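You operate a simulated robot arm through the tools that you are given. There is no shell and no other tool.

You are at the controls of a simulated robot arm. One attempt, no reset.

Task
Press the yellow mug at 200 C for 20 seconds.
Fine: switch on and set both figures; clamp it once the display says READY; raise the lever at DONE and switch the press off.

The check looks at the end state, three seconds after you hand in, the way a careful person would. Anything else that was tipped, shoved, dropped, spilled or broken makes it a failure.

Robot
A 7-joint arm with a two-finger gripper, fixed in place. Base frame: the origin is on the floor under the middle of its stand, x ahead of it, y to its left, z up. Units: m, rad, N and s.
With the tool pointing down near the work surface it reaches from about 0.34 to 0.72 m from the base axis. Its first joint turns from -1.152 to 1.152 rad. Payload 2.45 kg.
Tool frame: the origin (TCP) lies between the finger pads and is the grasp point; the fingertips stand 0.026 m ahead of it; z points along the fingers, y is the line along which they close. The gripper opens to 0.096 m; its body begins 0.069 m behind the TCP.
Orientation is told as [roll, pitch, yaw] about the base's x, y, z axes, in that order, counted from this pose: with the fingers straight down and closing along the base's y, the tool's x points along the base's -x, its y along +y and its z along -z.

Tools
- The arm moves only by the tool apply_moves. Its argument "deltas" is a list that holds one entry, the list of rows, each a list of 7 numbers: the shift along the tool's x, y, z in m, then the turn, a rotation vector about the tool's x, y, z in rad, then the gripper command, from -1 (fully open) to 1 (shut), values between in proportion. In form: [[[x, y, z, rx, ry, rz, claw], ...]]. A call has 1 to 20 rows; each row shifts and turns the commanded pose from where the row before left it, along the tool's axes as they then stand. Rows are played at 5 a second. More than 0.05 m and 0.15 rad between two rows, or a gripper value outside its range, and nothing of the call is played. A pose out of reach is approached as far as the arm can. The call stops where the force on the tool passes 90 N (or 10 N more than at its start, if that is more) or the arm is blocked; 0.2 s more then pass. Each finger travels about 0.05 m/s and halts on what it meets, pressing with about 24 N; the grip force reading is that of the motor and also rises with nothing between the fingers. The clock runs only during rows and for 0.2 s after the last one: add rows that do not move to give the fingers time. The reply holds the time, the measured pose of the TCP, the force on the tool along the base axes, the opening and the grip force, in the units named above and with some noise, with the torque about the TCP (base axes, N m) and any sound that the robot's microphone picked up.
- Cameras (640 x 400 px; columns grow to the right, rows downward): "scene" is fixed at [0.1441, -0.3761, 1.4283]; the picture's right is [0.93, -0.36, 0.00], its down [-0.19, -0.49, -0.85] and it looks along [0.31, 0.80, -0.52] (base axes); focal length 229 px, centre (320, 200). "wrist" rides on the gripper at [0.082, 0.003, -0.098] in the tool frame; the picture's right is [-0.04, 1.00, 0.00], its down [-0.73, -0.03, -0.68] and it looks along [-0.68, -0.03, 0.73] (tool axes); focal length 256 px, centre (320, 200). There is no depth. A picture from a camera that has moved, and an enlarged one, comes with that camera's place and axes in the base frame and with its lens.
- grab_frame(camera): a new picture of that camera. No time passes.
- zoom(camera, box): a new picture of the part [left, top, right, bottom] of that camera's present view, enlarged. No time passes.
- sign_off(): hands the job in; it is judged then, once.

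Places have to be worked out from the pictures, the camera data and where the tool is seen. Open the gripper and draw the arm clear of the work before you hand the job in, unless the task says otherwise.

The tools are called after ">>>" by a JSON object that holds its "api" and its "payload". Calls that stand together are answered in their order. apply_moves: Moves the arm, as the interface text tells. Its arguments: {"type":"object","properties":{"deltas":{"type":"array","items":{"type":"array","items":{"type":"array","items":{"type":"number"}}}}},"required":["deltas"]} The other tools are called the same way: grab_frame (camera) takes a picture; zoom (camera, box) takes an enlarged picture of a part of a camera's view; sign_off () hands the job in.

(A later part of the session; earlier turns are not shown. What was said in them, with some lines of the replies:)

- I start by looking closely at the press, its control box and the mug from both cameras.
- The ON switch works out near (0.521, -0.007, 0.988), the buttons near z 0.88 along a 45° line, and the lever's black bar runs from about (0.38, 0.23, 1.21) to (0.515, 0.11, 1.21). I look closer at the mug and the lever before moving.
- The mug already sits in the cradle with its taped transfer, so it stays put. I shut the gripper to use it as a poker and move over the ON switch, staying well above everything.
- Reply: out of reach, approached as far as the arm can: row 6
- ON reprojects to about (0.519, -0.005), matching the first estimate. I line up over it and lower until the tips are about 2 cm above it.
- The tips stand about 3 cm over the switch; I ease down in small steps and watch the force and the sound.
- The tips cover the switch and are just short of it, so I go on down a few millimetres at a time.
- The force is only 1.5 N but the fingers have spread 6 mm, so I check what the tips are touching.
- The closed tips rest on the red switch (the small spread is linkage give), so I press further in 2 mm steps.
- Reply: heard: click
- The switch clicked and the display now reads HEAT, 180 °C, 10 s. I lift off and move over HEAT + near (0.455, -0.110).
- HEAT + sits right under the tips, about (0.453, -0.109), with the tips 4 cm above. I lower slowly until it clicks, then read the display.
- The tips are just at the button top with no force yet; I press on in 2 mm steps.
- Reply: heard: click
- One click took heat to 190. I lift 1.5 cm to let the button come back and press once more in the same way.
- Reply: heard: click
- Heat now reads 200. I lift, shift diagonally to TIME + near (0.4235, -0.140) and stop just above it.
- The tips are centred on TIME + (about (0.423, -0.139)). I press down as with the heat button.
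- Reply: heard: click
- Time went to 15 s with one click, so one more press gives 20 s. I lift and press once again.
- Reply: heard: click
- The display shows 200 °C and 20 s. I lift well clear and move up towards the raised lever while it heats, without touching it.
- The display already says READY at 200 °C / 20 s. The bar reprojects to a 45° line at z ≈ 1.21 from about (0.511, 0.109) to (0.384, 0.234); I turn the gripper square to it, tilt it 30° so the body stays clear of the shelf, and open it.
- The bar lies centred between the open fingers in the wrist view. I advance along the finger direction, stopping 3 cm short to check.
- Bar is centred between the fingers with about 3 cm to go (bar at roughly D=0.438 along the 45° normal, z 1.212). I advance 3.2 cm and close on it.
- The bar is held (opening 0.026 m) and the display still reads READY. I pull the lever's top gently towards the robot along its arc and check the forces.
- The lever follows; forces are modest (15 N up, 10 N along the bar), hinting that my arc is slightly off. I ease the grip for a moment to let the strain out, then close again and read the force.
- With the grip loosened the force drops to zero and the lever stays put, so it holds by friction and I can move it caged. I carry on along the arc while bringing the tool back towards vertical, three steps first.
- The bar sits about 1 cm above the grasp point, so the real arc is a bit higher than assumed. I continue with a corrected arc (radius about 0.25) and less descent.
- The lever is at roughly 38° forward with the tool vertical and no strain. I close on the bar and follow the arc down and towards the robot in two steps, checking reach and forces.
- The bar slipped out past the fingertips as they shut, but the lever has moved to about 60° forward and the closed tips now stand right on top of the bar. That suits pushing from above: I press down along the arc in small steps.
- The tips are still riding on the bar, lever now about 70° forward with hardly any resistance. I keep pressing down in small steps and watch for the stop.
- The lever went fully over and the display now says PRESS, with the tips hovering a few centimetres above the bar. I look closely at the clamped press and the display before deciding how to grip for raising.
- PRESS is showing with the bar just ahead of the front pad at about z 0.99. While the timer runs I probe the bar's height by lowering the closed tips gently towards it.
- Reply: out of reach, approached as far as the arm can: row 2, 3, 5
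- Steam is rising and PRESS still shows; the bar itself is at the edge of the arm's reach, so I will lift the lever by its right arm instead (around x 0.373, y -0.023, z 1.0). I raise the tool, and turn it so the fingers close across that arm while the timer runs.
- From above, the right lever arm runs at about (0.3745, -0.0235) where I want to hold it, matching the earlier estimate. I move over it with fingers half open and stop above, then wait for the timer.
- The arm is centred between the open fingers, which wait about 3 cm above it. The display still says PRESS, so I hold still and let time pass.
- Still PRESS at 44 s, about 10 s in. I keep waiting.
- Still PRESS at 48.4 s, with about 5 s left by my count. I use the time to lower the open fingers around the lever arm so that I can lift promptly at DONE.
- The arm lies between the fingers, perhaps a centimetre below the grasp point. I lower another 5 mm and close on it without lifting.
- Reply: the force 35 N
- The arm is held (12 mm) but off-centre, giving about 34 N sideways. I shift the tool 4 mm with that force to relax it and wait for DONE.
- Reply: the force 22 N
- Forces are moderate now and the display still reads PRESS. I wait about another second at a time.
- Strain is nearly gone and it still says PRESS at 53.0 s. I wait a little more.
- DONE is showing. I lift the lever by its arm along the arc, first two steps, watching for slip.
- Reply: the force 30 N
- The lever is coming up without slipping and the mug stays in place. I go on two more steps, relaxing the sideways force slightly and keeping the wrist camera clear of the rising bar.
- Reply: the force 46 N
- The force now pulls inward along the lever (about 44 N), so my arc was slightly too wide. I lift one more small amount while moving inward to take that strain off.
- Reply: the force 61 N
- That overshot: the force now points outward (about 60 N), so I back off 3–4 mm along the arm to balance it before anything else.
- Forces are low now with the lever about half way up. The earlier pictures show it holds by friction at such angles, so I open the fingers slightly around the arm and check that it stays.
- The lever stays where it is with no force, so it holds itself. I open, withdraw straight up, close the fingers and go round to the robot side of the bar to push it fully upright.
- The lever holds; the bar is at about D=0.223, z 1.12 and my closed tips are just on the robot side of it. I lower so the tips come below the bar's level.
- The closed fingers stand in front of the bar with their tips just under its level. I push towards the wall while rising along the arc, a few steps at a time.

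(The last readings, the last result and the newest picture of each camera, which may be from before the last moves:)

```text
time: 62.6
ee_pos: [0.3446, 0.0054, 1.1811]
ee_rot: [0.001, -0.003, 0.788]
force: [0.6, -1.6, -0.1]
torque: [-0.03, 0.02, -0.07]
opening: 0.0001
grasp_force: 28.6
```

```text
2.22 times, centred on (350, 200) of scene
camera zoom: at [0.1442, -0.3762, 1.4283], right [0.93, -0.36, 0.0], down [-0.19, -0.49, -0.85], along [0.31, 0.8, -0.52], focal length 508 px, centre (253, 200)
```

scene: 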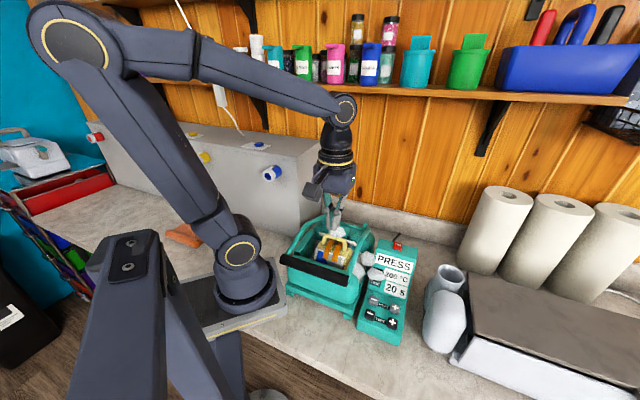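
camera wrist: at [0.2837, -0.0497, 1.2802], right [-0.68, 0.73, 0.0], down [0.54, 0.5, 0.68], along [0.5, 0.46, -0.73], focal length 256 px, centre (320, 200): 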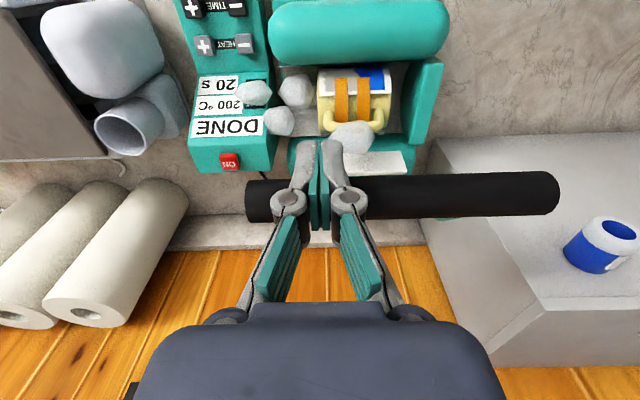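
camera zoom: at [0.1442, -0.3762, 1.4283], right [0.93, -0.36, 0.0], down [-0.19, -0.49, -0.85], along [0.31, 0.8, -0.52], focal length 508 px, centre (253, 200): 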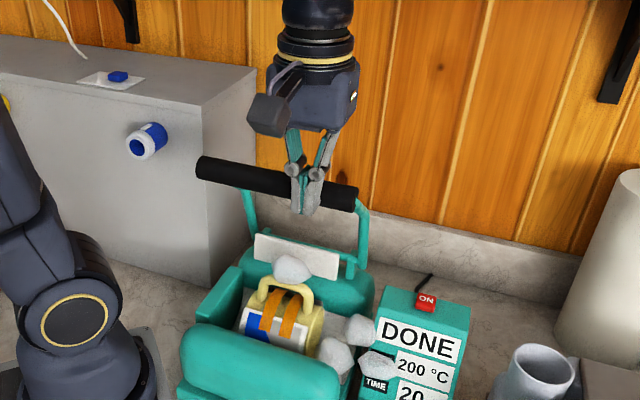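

The lever is following, about 35° from upright, but the bar is near the very tips, so I lower the tool about 8 mm relative to it and continue pushing.

>>> {"api": "apply_moves", "payload": {"deltas": [[[0, 0, 0.01, 0, 0, 0, 1], [-0.0204, 0, -0.0105, 0, 0, 0, 1], [-0.0216, 0, -0.0085, 0, 0, 0, 1], [-0.0226, 0, -0.0065, 0, 0, 0, 1], [0, 0, 0, 0, 0, 0, 1]]]}}

>>> {"api": "grab_frame", "payload": {"camera": "wrist"}}

>>> {"api": "zoom", "payload": {"camera": "scene", "box": [270, 90, 430, 270]}}

```text
time: 63.8
ee_pos: [0.3882, 0.0516, 1.1978]
ee_rot: [0.002, -0.002, 0.787]
force: [-0.4, -2.0, -1.3]
torque: [0.03, -0.01, 0.0]
opening: 0.0
grasp_force: 28.9
```

```text
taken
camera wrist: at [0.3284, -0.0045, 1.2956], right [-0.68, 0.73, 0.0], down [0.54, 0.5, 0.68], along [0.5, 0.46, -0.73], focal length 256 px, centre (320, 200)
```

wrist: 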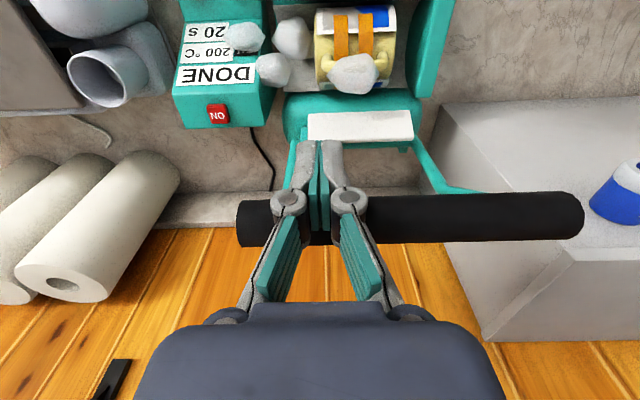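

```text
2.22 times, centred on (350, 180) of scene
camera zoom: at [0.1441, -0.3762, 1.4283], right [0.93, -0.36, 0.0], down [-0.19, -0.49, -0.85], along [0.31, 0.8, -0.52], focal length 508 px, centre (253, 244)
```

zoom: 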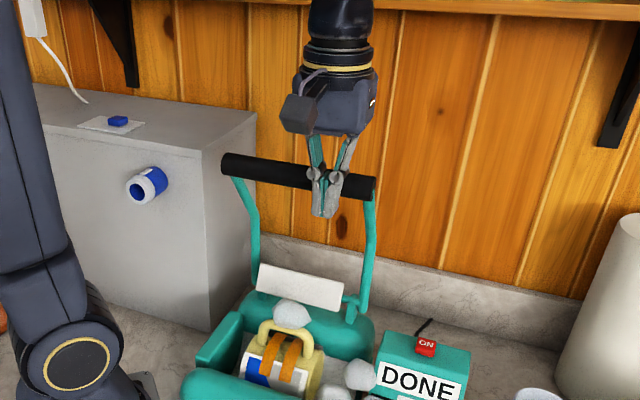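

The lever is now about 18° from upright with the bar resting at grasp-point height against the fingers. I keep pushing towards the wall, nearly level now.

>>> {"api": "apply_moves", "payload": {"deltas": [[[-0.022, 0, -0.003, 0, 0, 0, 1], [-0.022, 0, -0.003, 0, 0, 0, 1], [-0.022, 0, -0.002, 0, 0, 0, 1], [-0.012, 0, 0, 0, 0, 0, 1], [0, 0, 0, 0, 0, 0, 1]]]}}

>>> {"api": "grab_frame", "payload": {"camera": "wrist"}}

>>> {"api": "zoom", "payload": {"camera": "scene", "box": [270, 90, 430, 270]}}

```text
time: 65.0
ee_pos: [0.4454, 0.1059, 1.2064]
ee_rot: [0.0, -0.003, 0.786]
force: [0.3, 0.1, 0.1]
torque: [-0.01, -0.02, 0.03]
opening: 0.0
grasp_force: 27.7
```

```text
taken
camera wrist: at [0.3845, 0.05, 1.3046], right [-0.68, 0.73, 0.0], down [0.54, 0.5, 0.68], along [0.5, 0.46, -0.73], focal length 256 px, centre (320, 200)
```

wrist: 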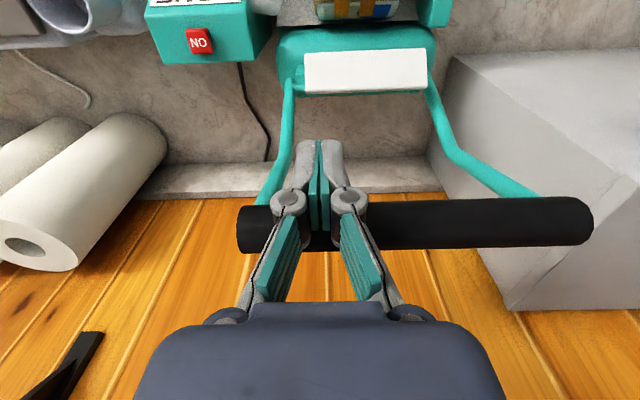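

```text
2.22 times, centred on (350, 180) of scene
camera zoom: at [0.1441, -0.3761, 1.4283], right [0.93, -0.36, 0.0], down [-0.19, -0.49, -0.85], along [0.31, 0.8, -0.52], focal length 508 px, centre (253, 244)
```

zoom: 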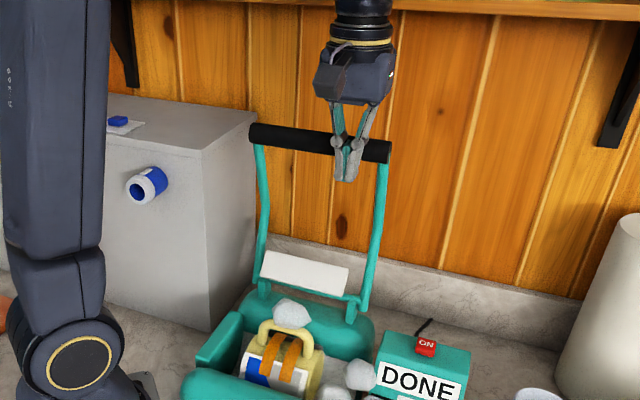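

The lever is nearly back; the bar is about 2 px short of its original place in the scene view. I push gently the last 1–2 cm until I feel the stop.

>>> {"api": "apply_moves", "payload": {"deltas": [[[-0.008, 0, 0, 0, 0, 0, 1], [-0.006, 0, 0, 0, 0, 0, 1], [-0.004, 0, 0, 0, 0, 0, 1], [0, 0, 0, 0, 0, 0, 1]]]}}

>>> {"api": "zoom", "payload": {"camera": "scene", "box": [270, 90, 430, 270]}}

```text
time: 66.0
ee_pos: [0.4561, 0.1191, 1.2062]
ee_rot: [0.001, -0.001, 0.785]
force: [0.4, -0.5, 0.2]
torque: [-0.03, -0.01, 0.04]
opening: 0.0002
grasp_force: 28.0
```

```text
2.22 times, centred on (350, 180) of scene
camera zoom: at [0.1441, -0.3761, 1.4283], right [0.93, -0.36, 0.0], down [-0.19, -0.49, -0.85], along [0.31, 0.8, -0.52], focal length 508 px, centre (253, 244)
```

zoom: 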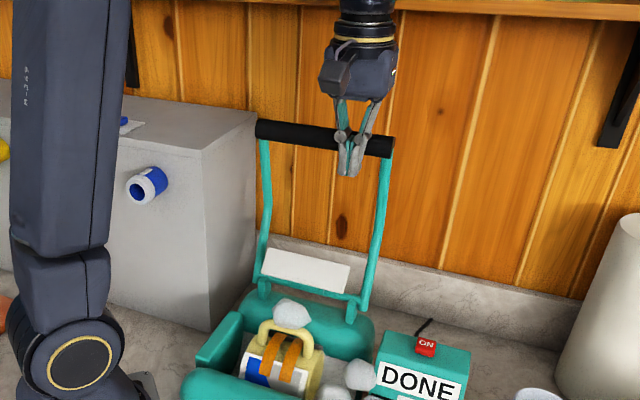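

The bar is now back at its original place in the picture. I nudge 4 mm more to confirm it rests at its stop, then back away.

>>> {"api": "apply_moves", "payload": {"deltas": [[[-0.002, 0, 0, 0, 0, 0, 1], [-0.002, 0, 0, 0, 0, 0, 1], [0, 0, 0, 0, 0, 0, 1]]]}}

>>> {"api": "zoom", "payload": {"camera": "scene", "box": [270, 90, 430, 270]}}

```text
time: 66.8
ee_pos: [0.4585, 0.1213, 1.2058]
ee_rot: [0.001, -0.001, 0.784]
force: [-1.0, 0.3, -0.2]
torque: [-0.02, 0.01, 0.01]
opening: 0.0001
grasp_force: 28.9
```

```text
2.22 times, centred on (350, 180) of scene
camera zoom: at [0.1441, -0.3762, 1.4283], right [0.93, -0.36, 0.0], down [-0.19, -0.49, -0.85], along [0.31, 0.8, -0.52], focal length 508 px, centre (253, 244)
```

zoom: 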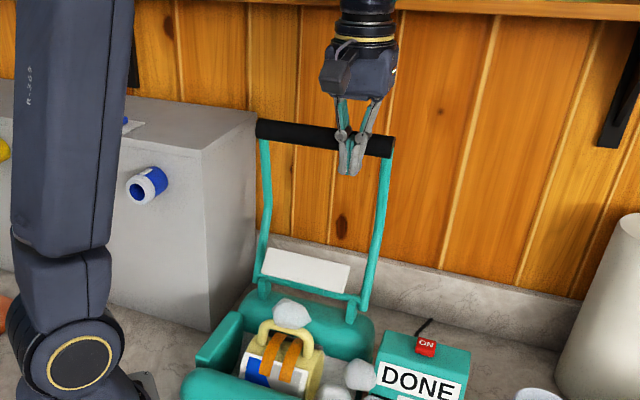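

The lever stays at its stop, free of the fingers. I back off towards the robot, then move round at height to above the ON switch at (0.5175, -0.005).

>>> {"api": "apply_moves", "payload": {"deltas": [[[0.025, 0, 0, 0, 0, 0, 1], [0.025, 0, 0, 0, 0, 0, 1], [0.025, 0, 0, 0, 0, 0, 1], [0.025, 0, 0, 0, 0, 0, 1], [0, -0.033, 0, 0, 0, 0, 1], [0, -0.033, 0, 0, 0, 0, 1], [0, -0.033, 0, 0, 0, 0, 1], [0, -0.033, 0, 0, 0, 0, 1], [-0.0175, 0, 0, 0, 0, 0, 1], [-0.0175, 0, 0, 0, 0, 0, 1], [-0.0175, 0, 0, 0, 0, 0, 1], [0, 0, 0.04, 0, 0, 0, 1], [0, 0, 0.04, 0, 0, 0, 1], [0, 0, 0, 0, 0, 0, 1]]]}}

>>> {"api": "grab_frame", "payload": {"camera": "wrist"}}

>>> {"api": "grab_frame", "payload": {"camera": "scene"}}

```text
time: 69.8
ee_pos: [0.523, -0.0046, 1.1215]
ee_rot: [-0.001, -0.003, 0.787]
force: [-0.8, -0.5, 1.4]
torque: [0.0, 0.02, 0.02]
opening: 0.0001
grasp_force: 28.0
```

```text
taken
camera wrist: at [0.462, -0.0604, 1.2211], right [-0.68, 0.73, 0.0], down [0.54, 0.5, 0.68], along [0.5, 0.46, -0.73], focal length 256 px, centre (320, 200)
```

wrist: 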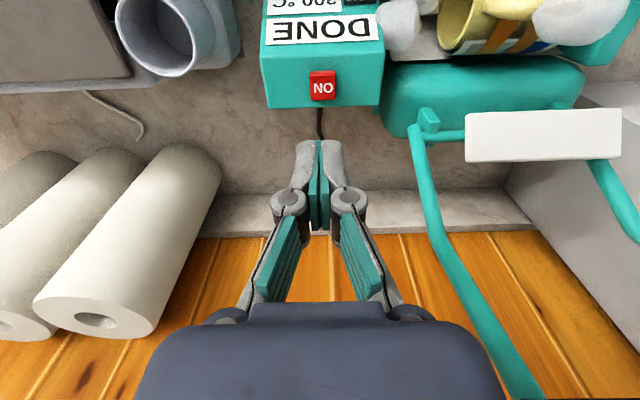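

```text
taken
```

scene: 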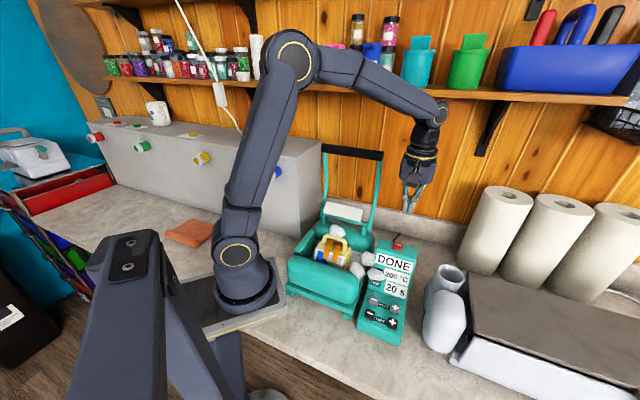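

The switch reprojects to (0.5185, -0.006), so nothing has shifted. I line up and press it down just as before to switch off.

>>> {"api": "apply_moves", "payload": {"deltas": [[[0.004, 0.0028, 0.03, 0, 0, 0, 1], [0, 0, 0.035, 0, 0, 0, 1], [0, 0, 0.025, 0, 0, 0, 1], [0, 0, 0.01, 0, 0, 0, 1], [0, 0, 0.005, 0, 0, 0, 1], [0, 0, 0.003, 0, 0, 0, 1], [0, 0, 0, 0, 0, 0, 1]]]}}

>>> {"api": "zoom", "payload": {"camera": "wrist", "box": [220, 40, 460, 190]}}

>>> {"api": "zoom", "payload": {"camera": "scene", "box": [350, 220, 440, 320]}}

```text
time: 71.4
ee_pos: [0.515, -0.0055, 1.0156]
ee_rot: [0.0, -0.002, 0.786]
force: [-1.0, 0.0, 0.3]
torque: [-0.05, -0.04, 0.01]
opening: 0.0
grasp_force: 28.6
```

```text
2.67 times, centred on (340, 115) of wrist
camera zoom: at [0.4543, -0.0614, 1.1149], right [-0.68, 0.73, 0.0], down [0.54, 0.5, 0.68], along [0.5, 0.46, -0.73], focal length 683 px, centre (267, 427)
```

zoom: 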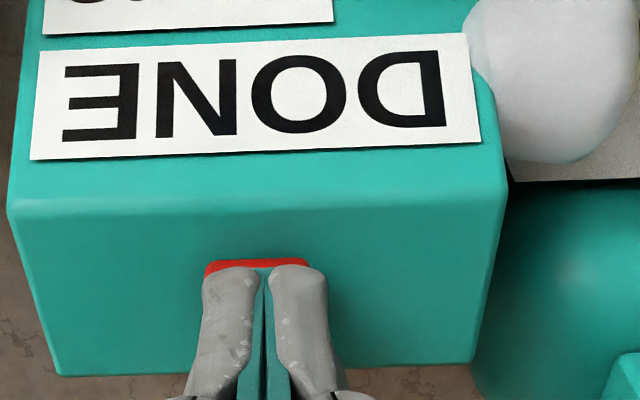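

```text
4.00 times, centred on (395, 270) of scene
camera zoom: at [0.1441, -0.3761, 1.4283], right [0.93, -0.36, 0.0], down [-0.19, -0.49, -0.85], along [0.31, 0.8, -0.52], focal length 915 px, centre (20, -80)
```

zoom: 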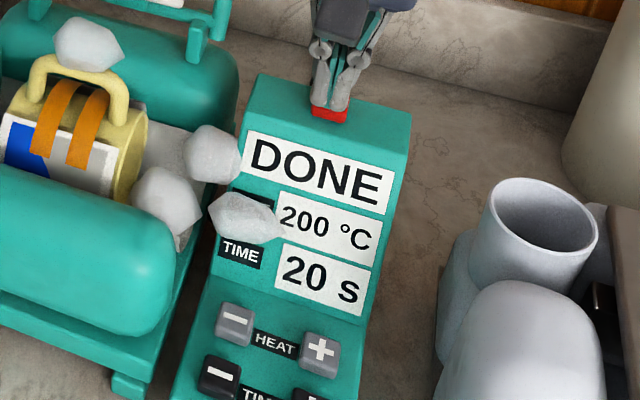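

The tips are right on the red switch, a few millimetres from the click depth. I press in 2 mm steps to about the depth that clicked before.

>>> {"api": "apply_moves", "payload": {"deltas": [[[0, 0, 0.003, 0, 0, 0, 1], [0, 0, 0.002, 0, 0, 0, 1], [0, 0, 0.002, 0, 0, 0, 1], [0, 0, 0.002, 0, 0, 0, 1], [0, 0, 0.001, 0, 0, 0, 1], [0, 0, 0, 0, 0, 0, 1]]]}}

>>> {"api": "zoom", "payload": {"camera": "scene", "box": [350, 220, 440, 320]}}

```text
time: 72.8
ee_pos: [0.5149, -0.0053, 1.008]
ee_rot: [0.001, -0.002, 0.785]
force: [-0.2, 0.2, 1.3]
torque: [0.0, 0.01, 0.03]
opening: 0.0062
grasp_force: 28.5
heard: click
```

```text
4.00 times, centred on (395, 270) of scene
camera zoom: at [0.1441, -0.3761, 1.4283], right [0.93, -0.36, 0.0], down [-0.19, -0.49, -0.85], along [0.31, 0.8, -0.52], focal length 915 px, centre (20, -80)
```

zoom: 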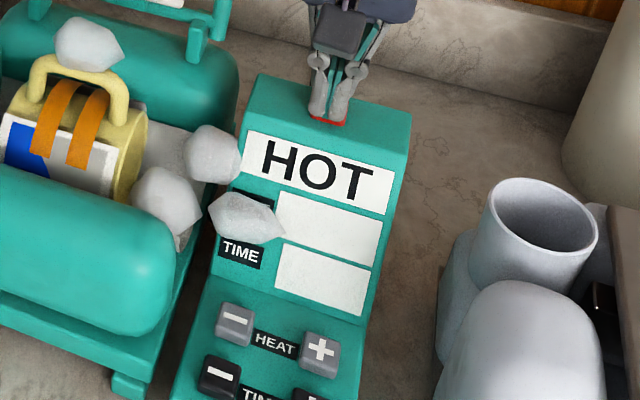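

The switch clicked and the display now shows HOT with both figures blank, so the press is off. I lift straight up, draw back towards the robot and open the gripper.

>>> {"api": "apply_moves", "payload": {"deltas": [[[0, 0, -0.02, 0, 0, 0, 1], [0, 0, -0.04, 0, 0, 0, 1], [0, 0, -0.045, 0, 0, 0, 1], [0, 0, -0.045, 0, 0, 0, 1], [0, 0, -0.045, 0, 0, 0, 1], [0, 0, -0.045, 0, 0, 0, 1], [0.03, 0, 0, 0, 0, 0, 1], [0.03, 0, 0, 0, 0, 0, 0], [0.03, 0, 0, 0, 0, 0, -1], [0, 0, 0, 0, 0, 0, -1], [0, 0, 0, 0, 0, 0, -1], [0, 0, 0, 0, 0, 0, -1], [0, 0, 0, 0, 0, 0, -1]]]}}

>>> {"api": "grab_frame", "payload": {"camera": "scene"}}

>>> {"api": "zoom", "payload": {"camera": "scene", "box": [270, 130, 430, 350]}}

>>> {"api": "grab_frame", "payload": {"camera": "wrist"}}

```text
time: 75.6
ee_pos: [0.452, -0.0724, 1.2465]
ee_rot: [0.0, -0.001, 0.785]
force: [1.1, 0.0, 0.5]
torque: [-0.01, -0.02, 0.01]
opening: 0.0958
grasp_force: 0.0
```

```text
taken
```

scene: 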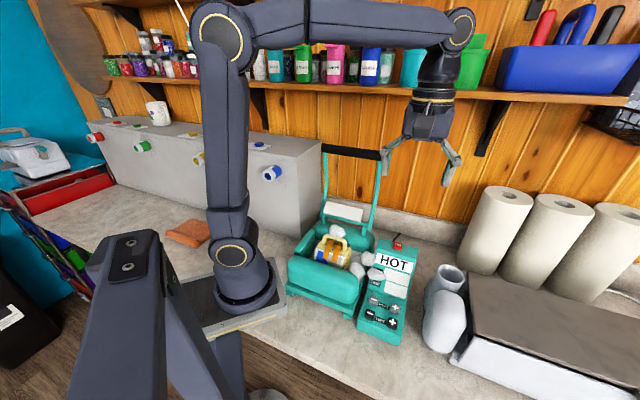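

```text
1.82 times, centred on (350, 240) of scene
camera zoom: at [0.1441, -0.3761, 1.4283], right [0.93, -0.36, 0.0], down [-0.19, -0.49, -0.85], along [0.31, 0.8, -0.52], focal length 416 px, centre (266, 127)
```

zoom: 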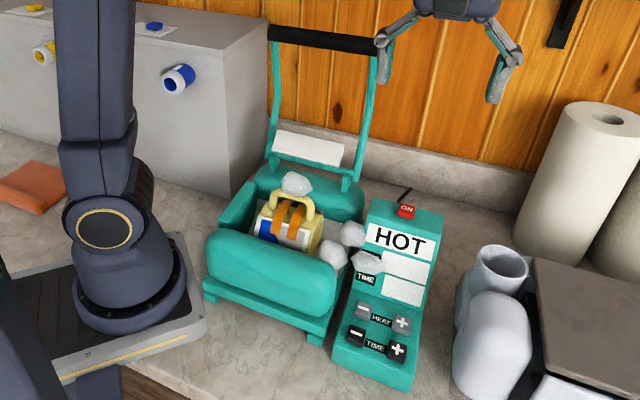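

```text
taken
camera wrist: at [0.3903, -0.1266, 1.3445], right [-0.68, 0.73, 0.0], down [0.54, 0.5, 0.68], along [0.5, 0.46, -0.73], focal length 256 px, centre (320, 200)
```

wrist: 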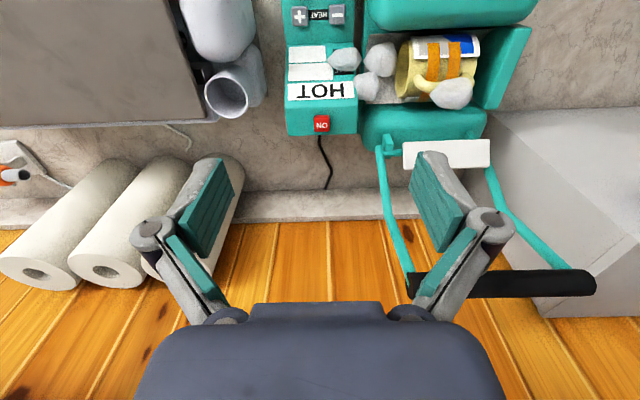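

The lever is back at its original place, the press reads HOT with its figures off, and the mug sits in the cradle. I check the mug closely and draw the arm a little further clear.

>>> {"api": "apply_moves", "payload": {"deltas": [[[0.03, 0, -0.02, 0, 0, 0, -1], [0.03, 0, -0.02, 0, 0, 0, -1], [0, 0, 0, 0, 0, 0, -1], [0, 0, 0, 0, 0, 0, -1]]]}}

>>> {"api": "zoom", "payload": {"camera": "scene", "box": [285, 220, 375, 320]}}

>>> {"api": "grab_frame", "payload": {"camera": "scene"}}

```text
time: 76.6
ee_pos: [0.4076, -0.1144, 1.2866]
ee_rot: [0.0, -0.003, 0.786]
force: [0.5, 0.4, 0.5]
torque: [0.0, -0.01, 0.01]
opening: 0.096
grasp_force: 0.0
```

```text
4.00 times, centred on (330, 270) of scene
camera zoom: at [0.1441, -0.3761, 1.4283], right [0.93, -0.36, 0.0], down [-0.19, -0.49, -0.85], along [0.31, 0.8, -0.52], focal length 915 px, centre (280, -80)
```

zoom: 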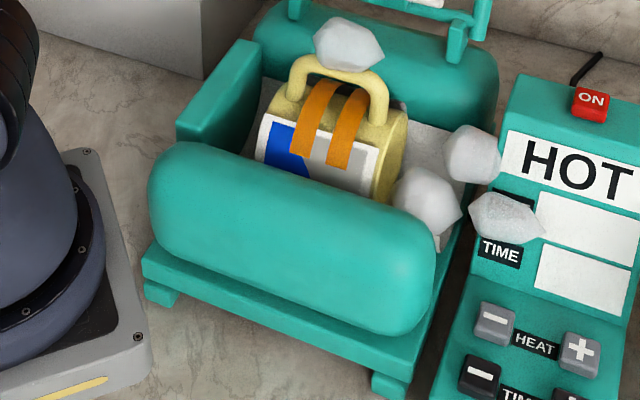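

```text
taken
```

scene: 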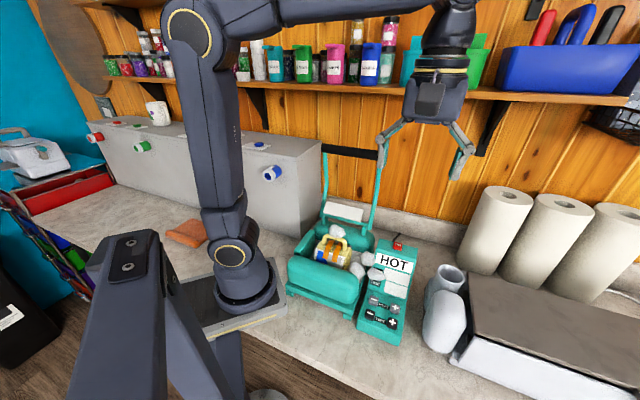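

The mug and press are exactly where they started. The lever is up, the press is off and cooling (HOT), the gripper is open, and the arm is clear, so I hand the job in.

>>> {"api": "sign_off", "payload": {}}

```text
The job is handed in.
```

I pressed the yellow mug at 200 °C for 20 seconds and handed the job in. I haven't seen a result from the check.

- **Settings:** I switched the press on and set heat to 200 °C and time to 20 s. I clamped only after the display read READY.
- **Pressing:** The display showed PRESS for about 20 s, then DONE. I started raising the lever right away and had it back at its original upright position about 12 s later. I lifted it halfway by its right arm and pushed it the rest of the way from the front.
- **End state:** The press is off and shows HOT with both figures blank. The mug is still in the cradle, and nothing else looks moved in the pictures. The gripper is open and the arm is clear.

While I was gripping and lifting the lever, the side and pull forces on it reached about 60 N for a moment. The press did not shift: its switch and feet line up with where they were at the start.
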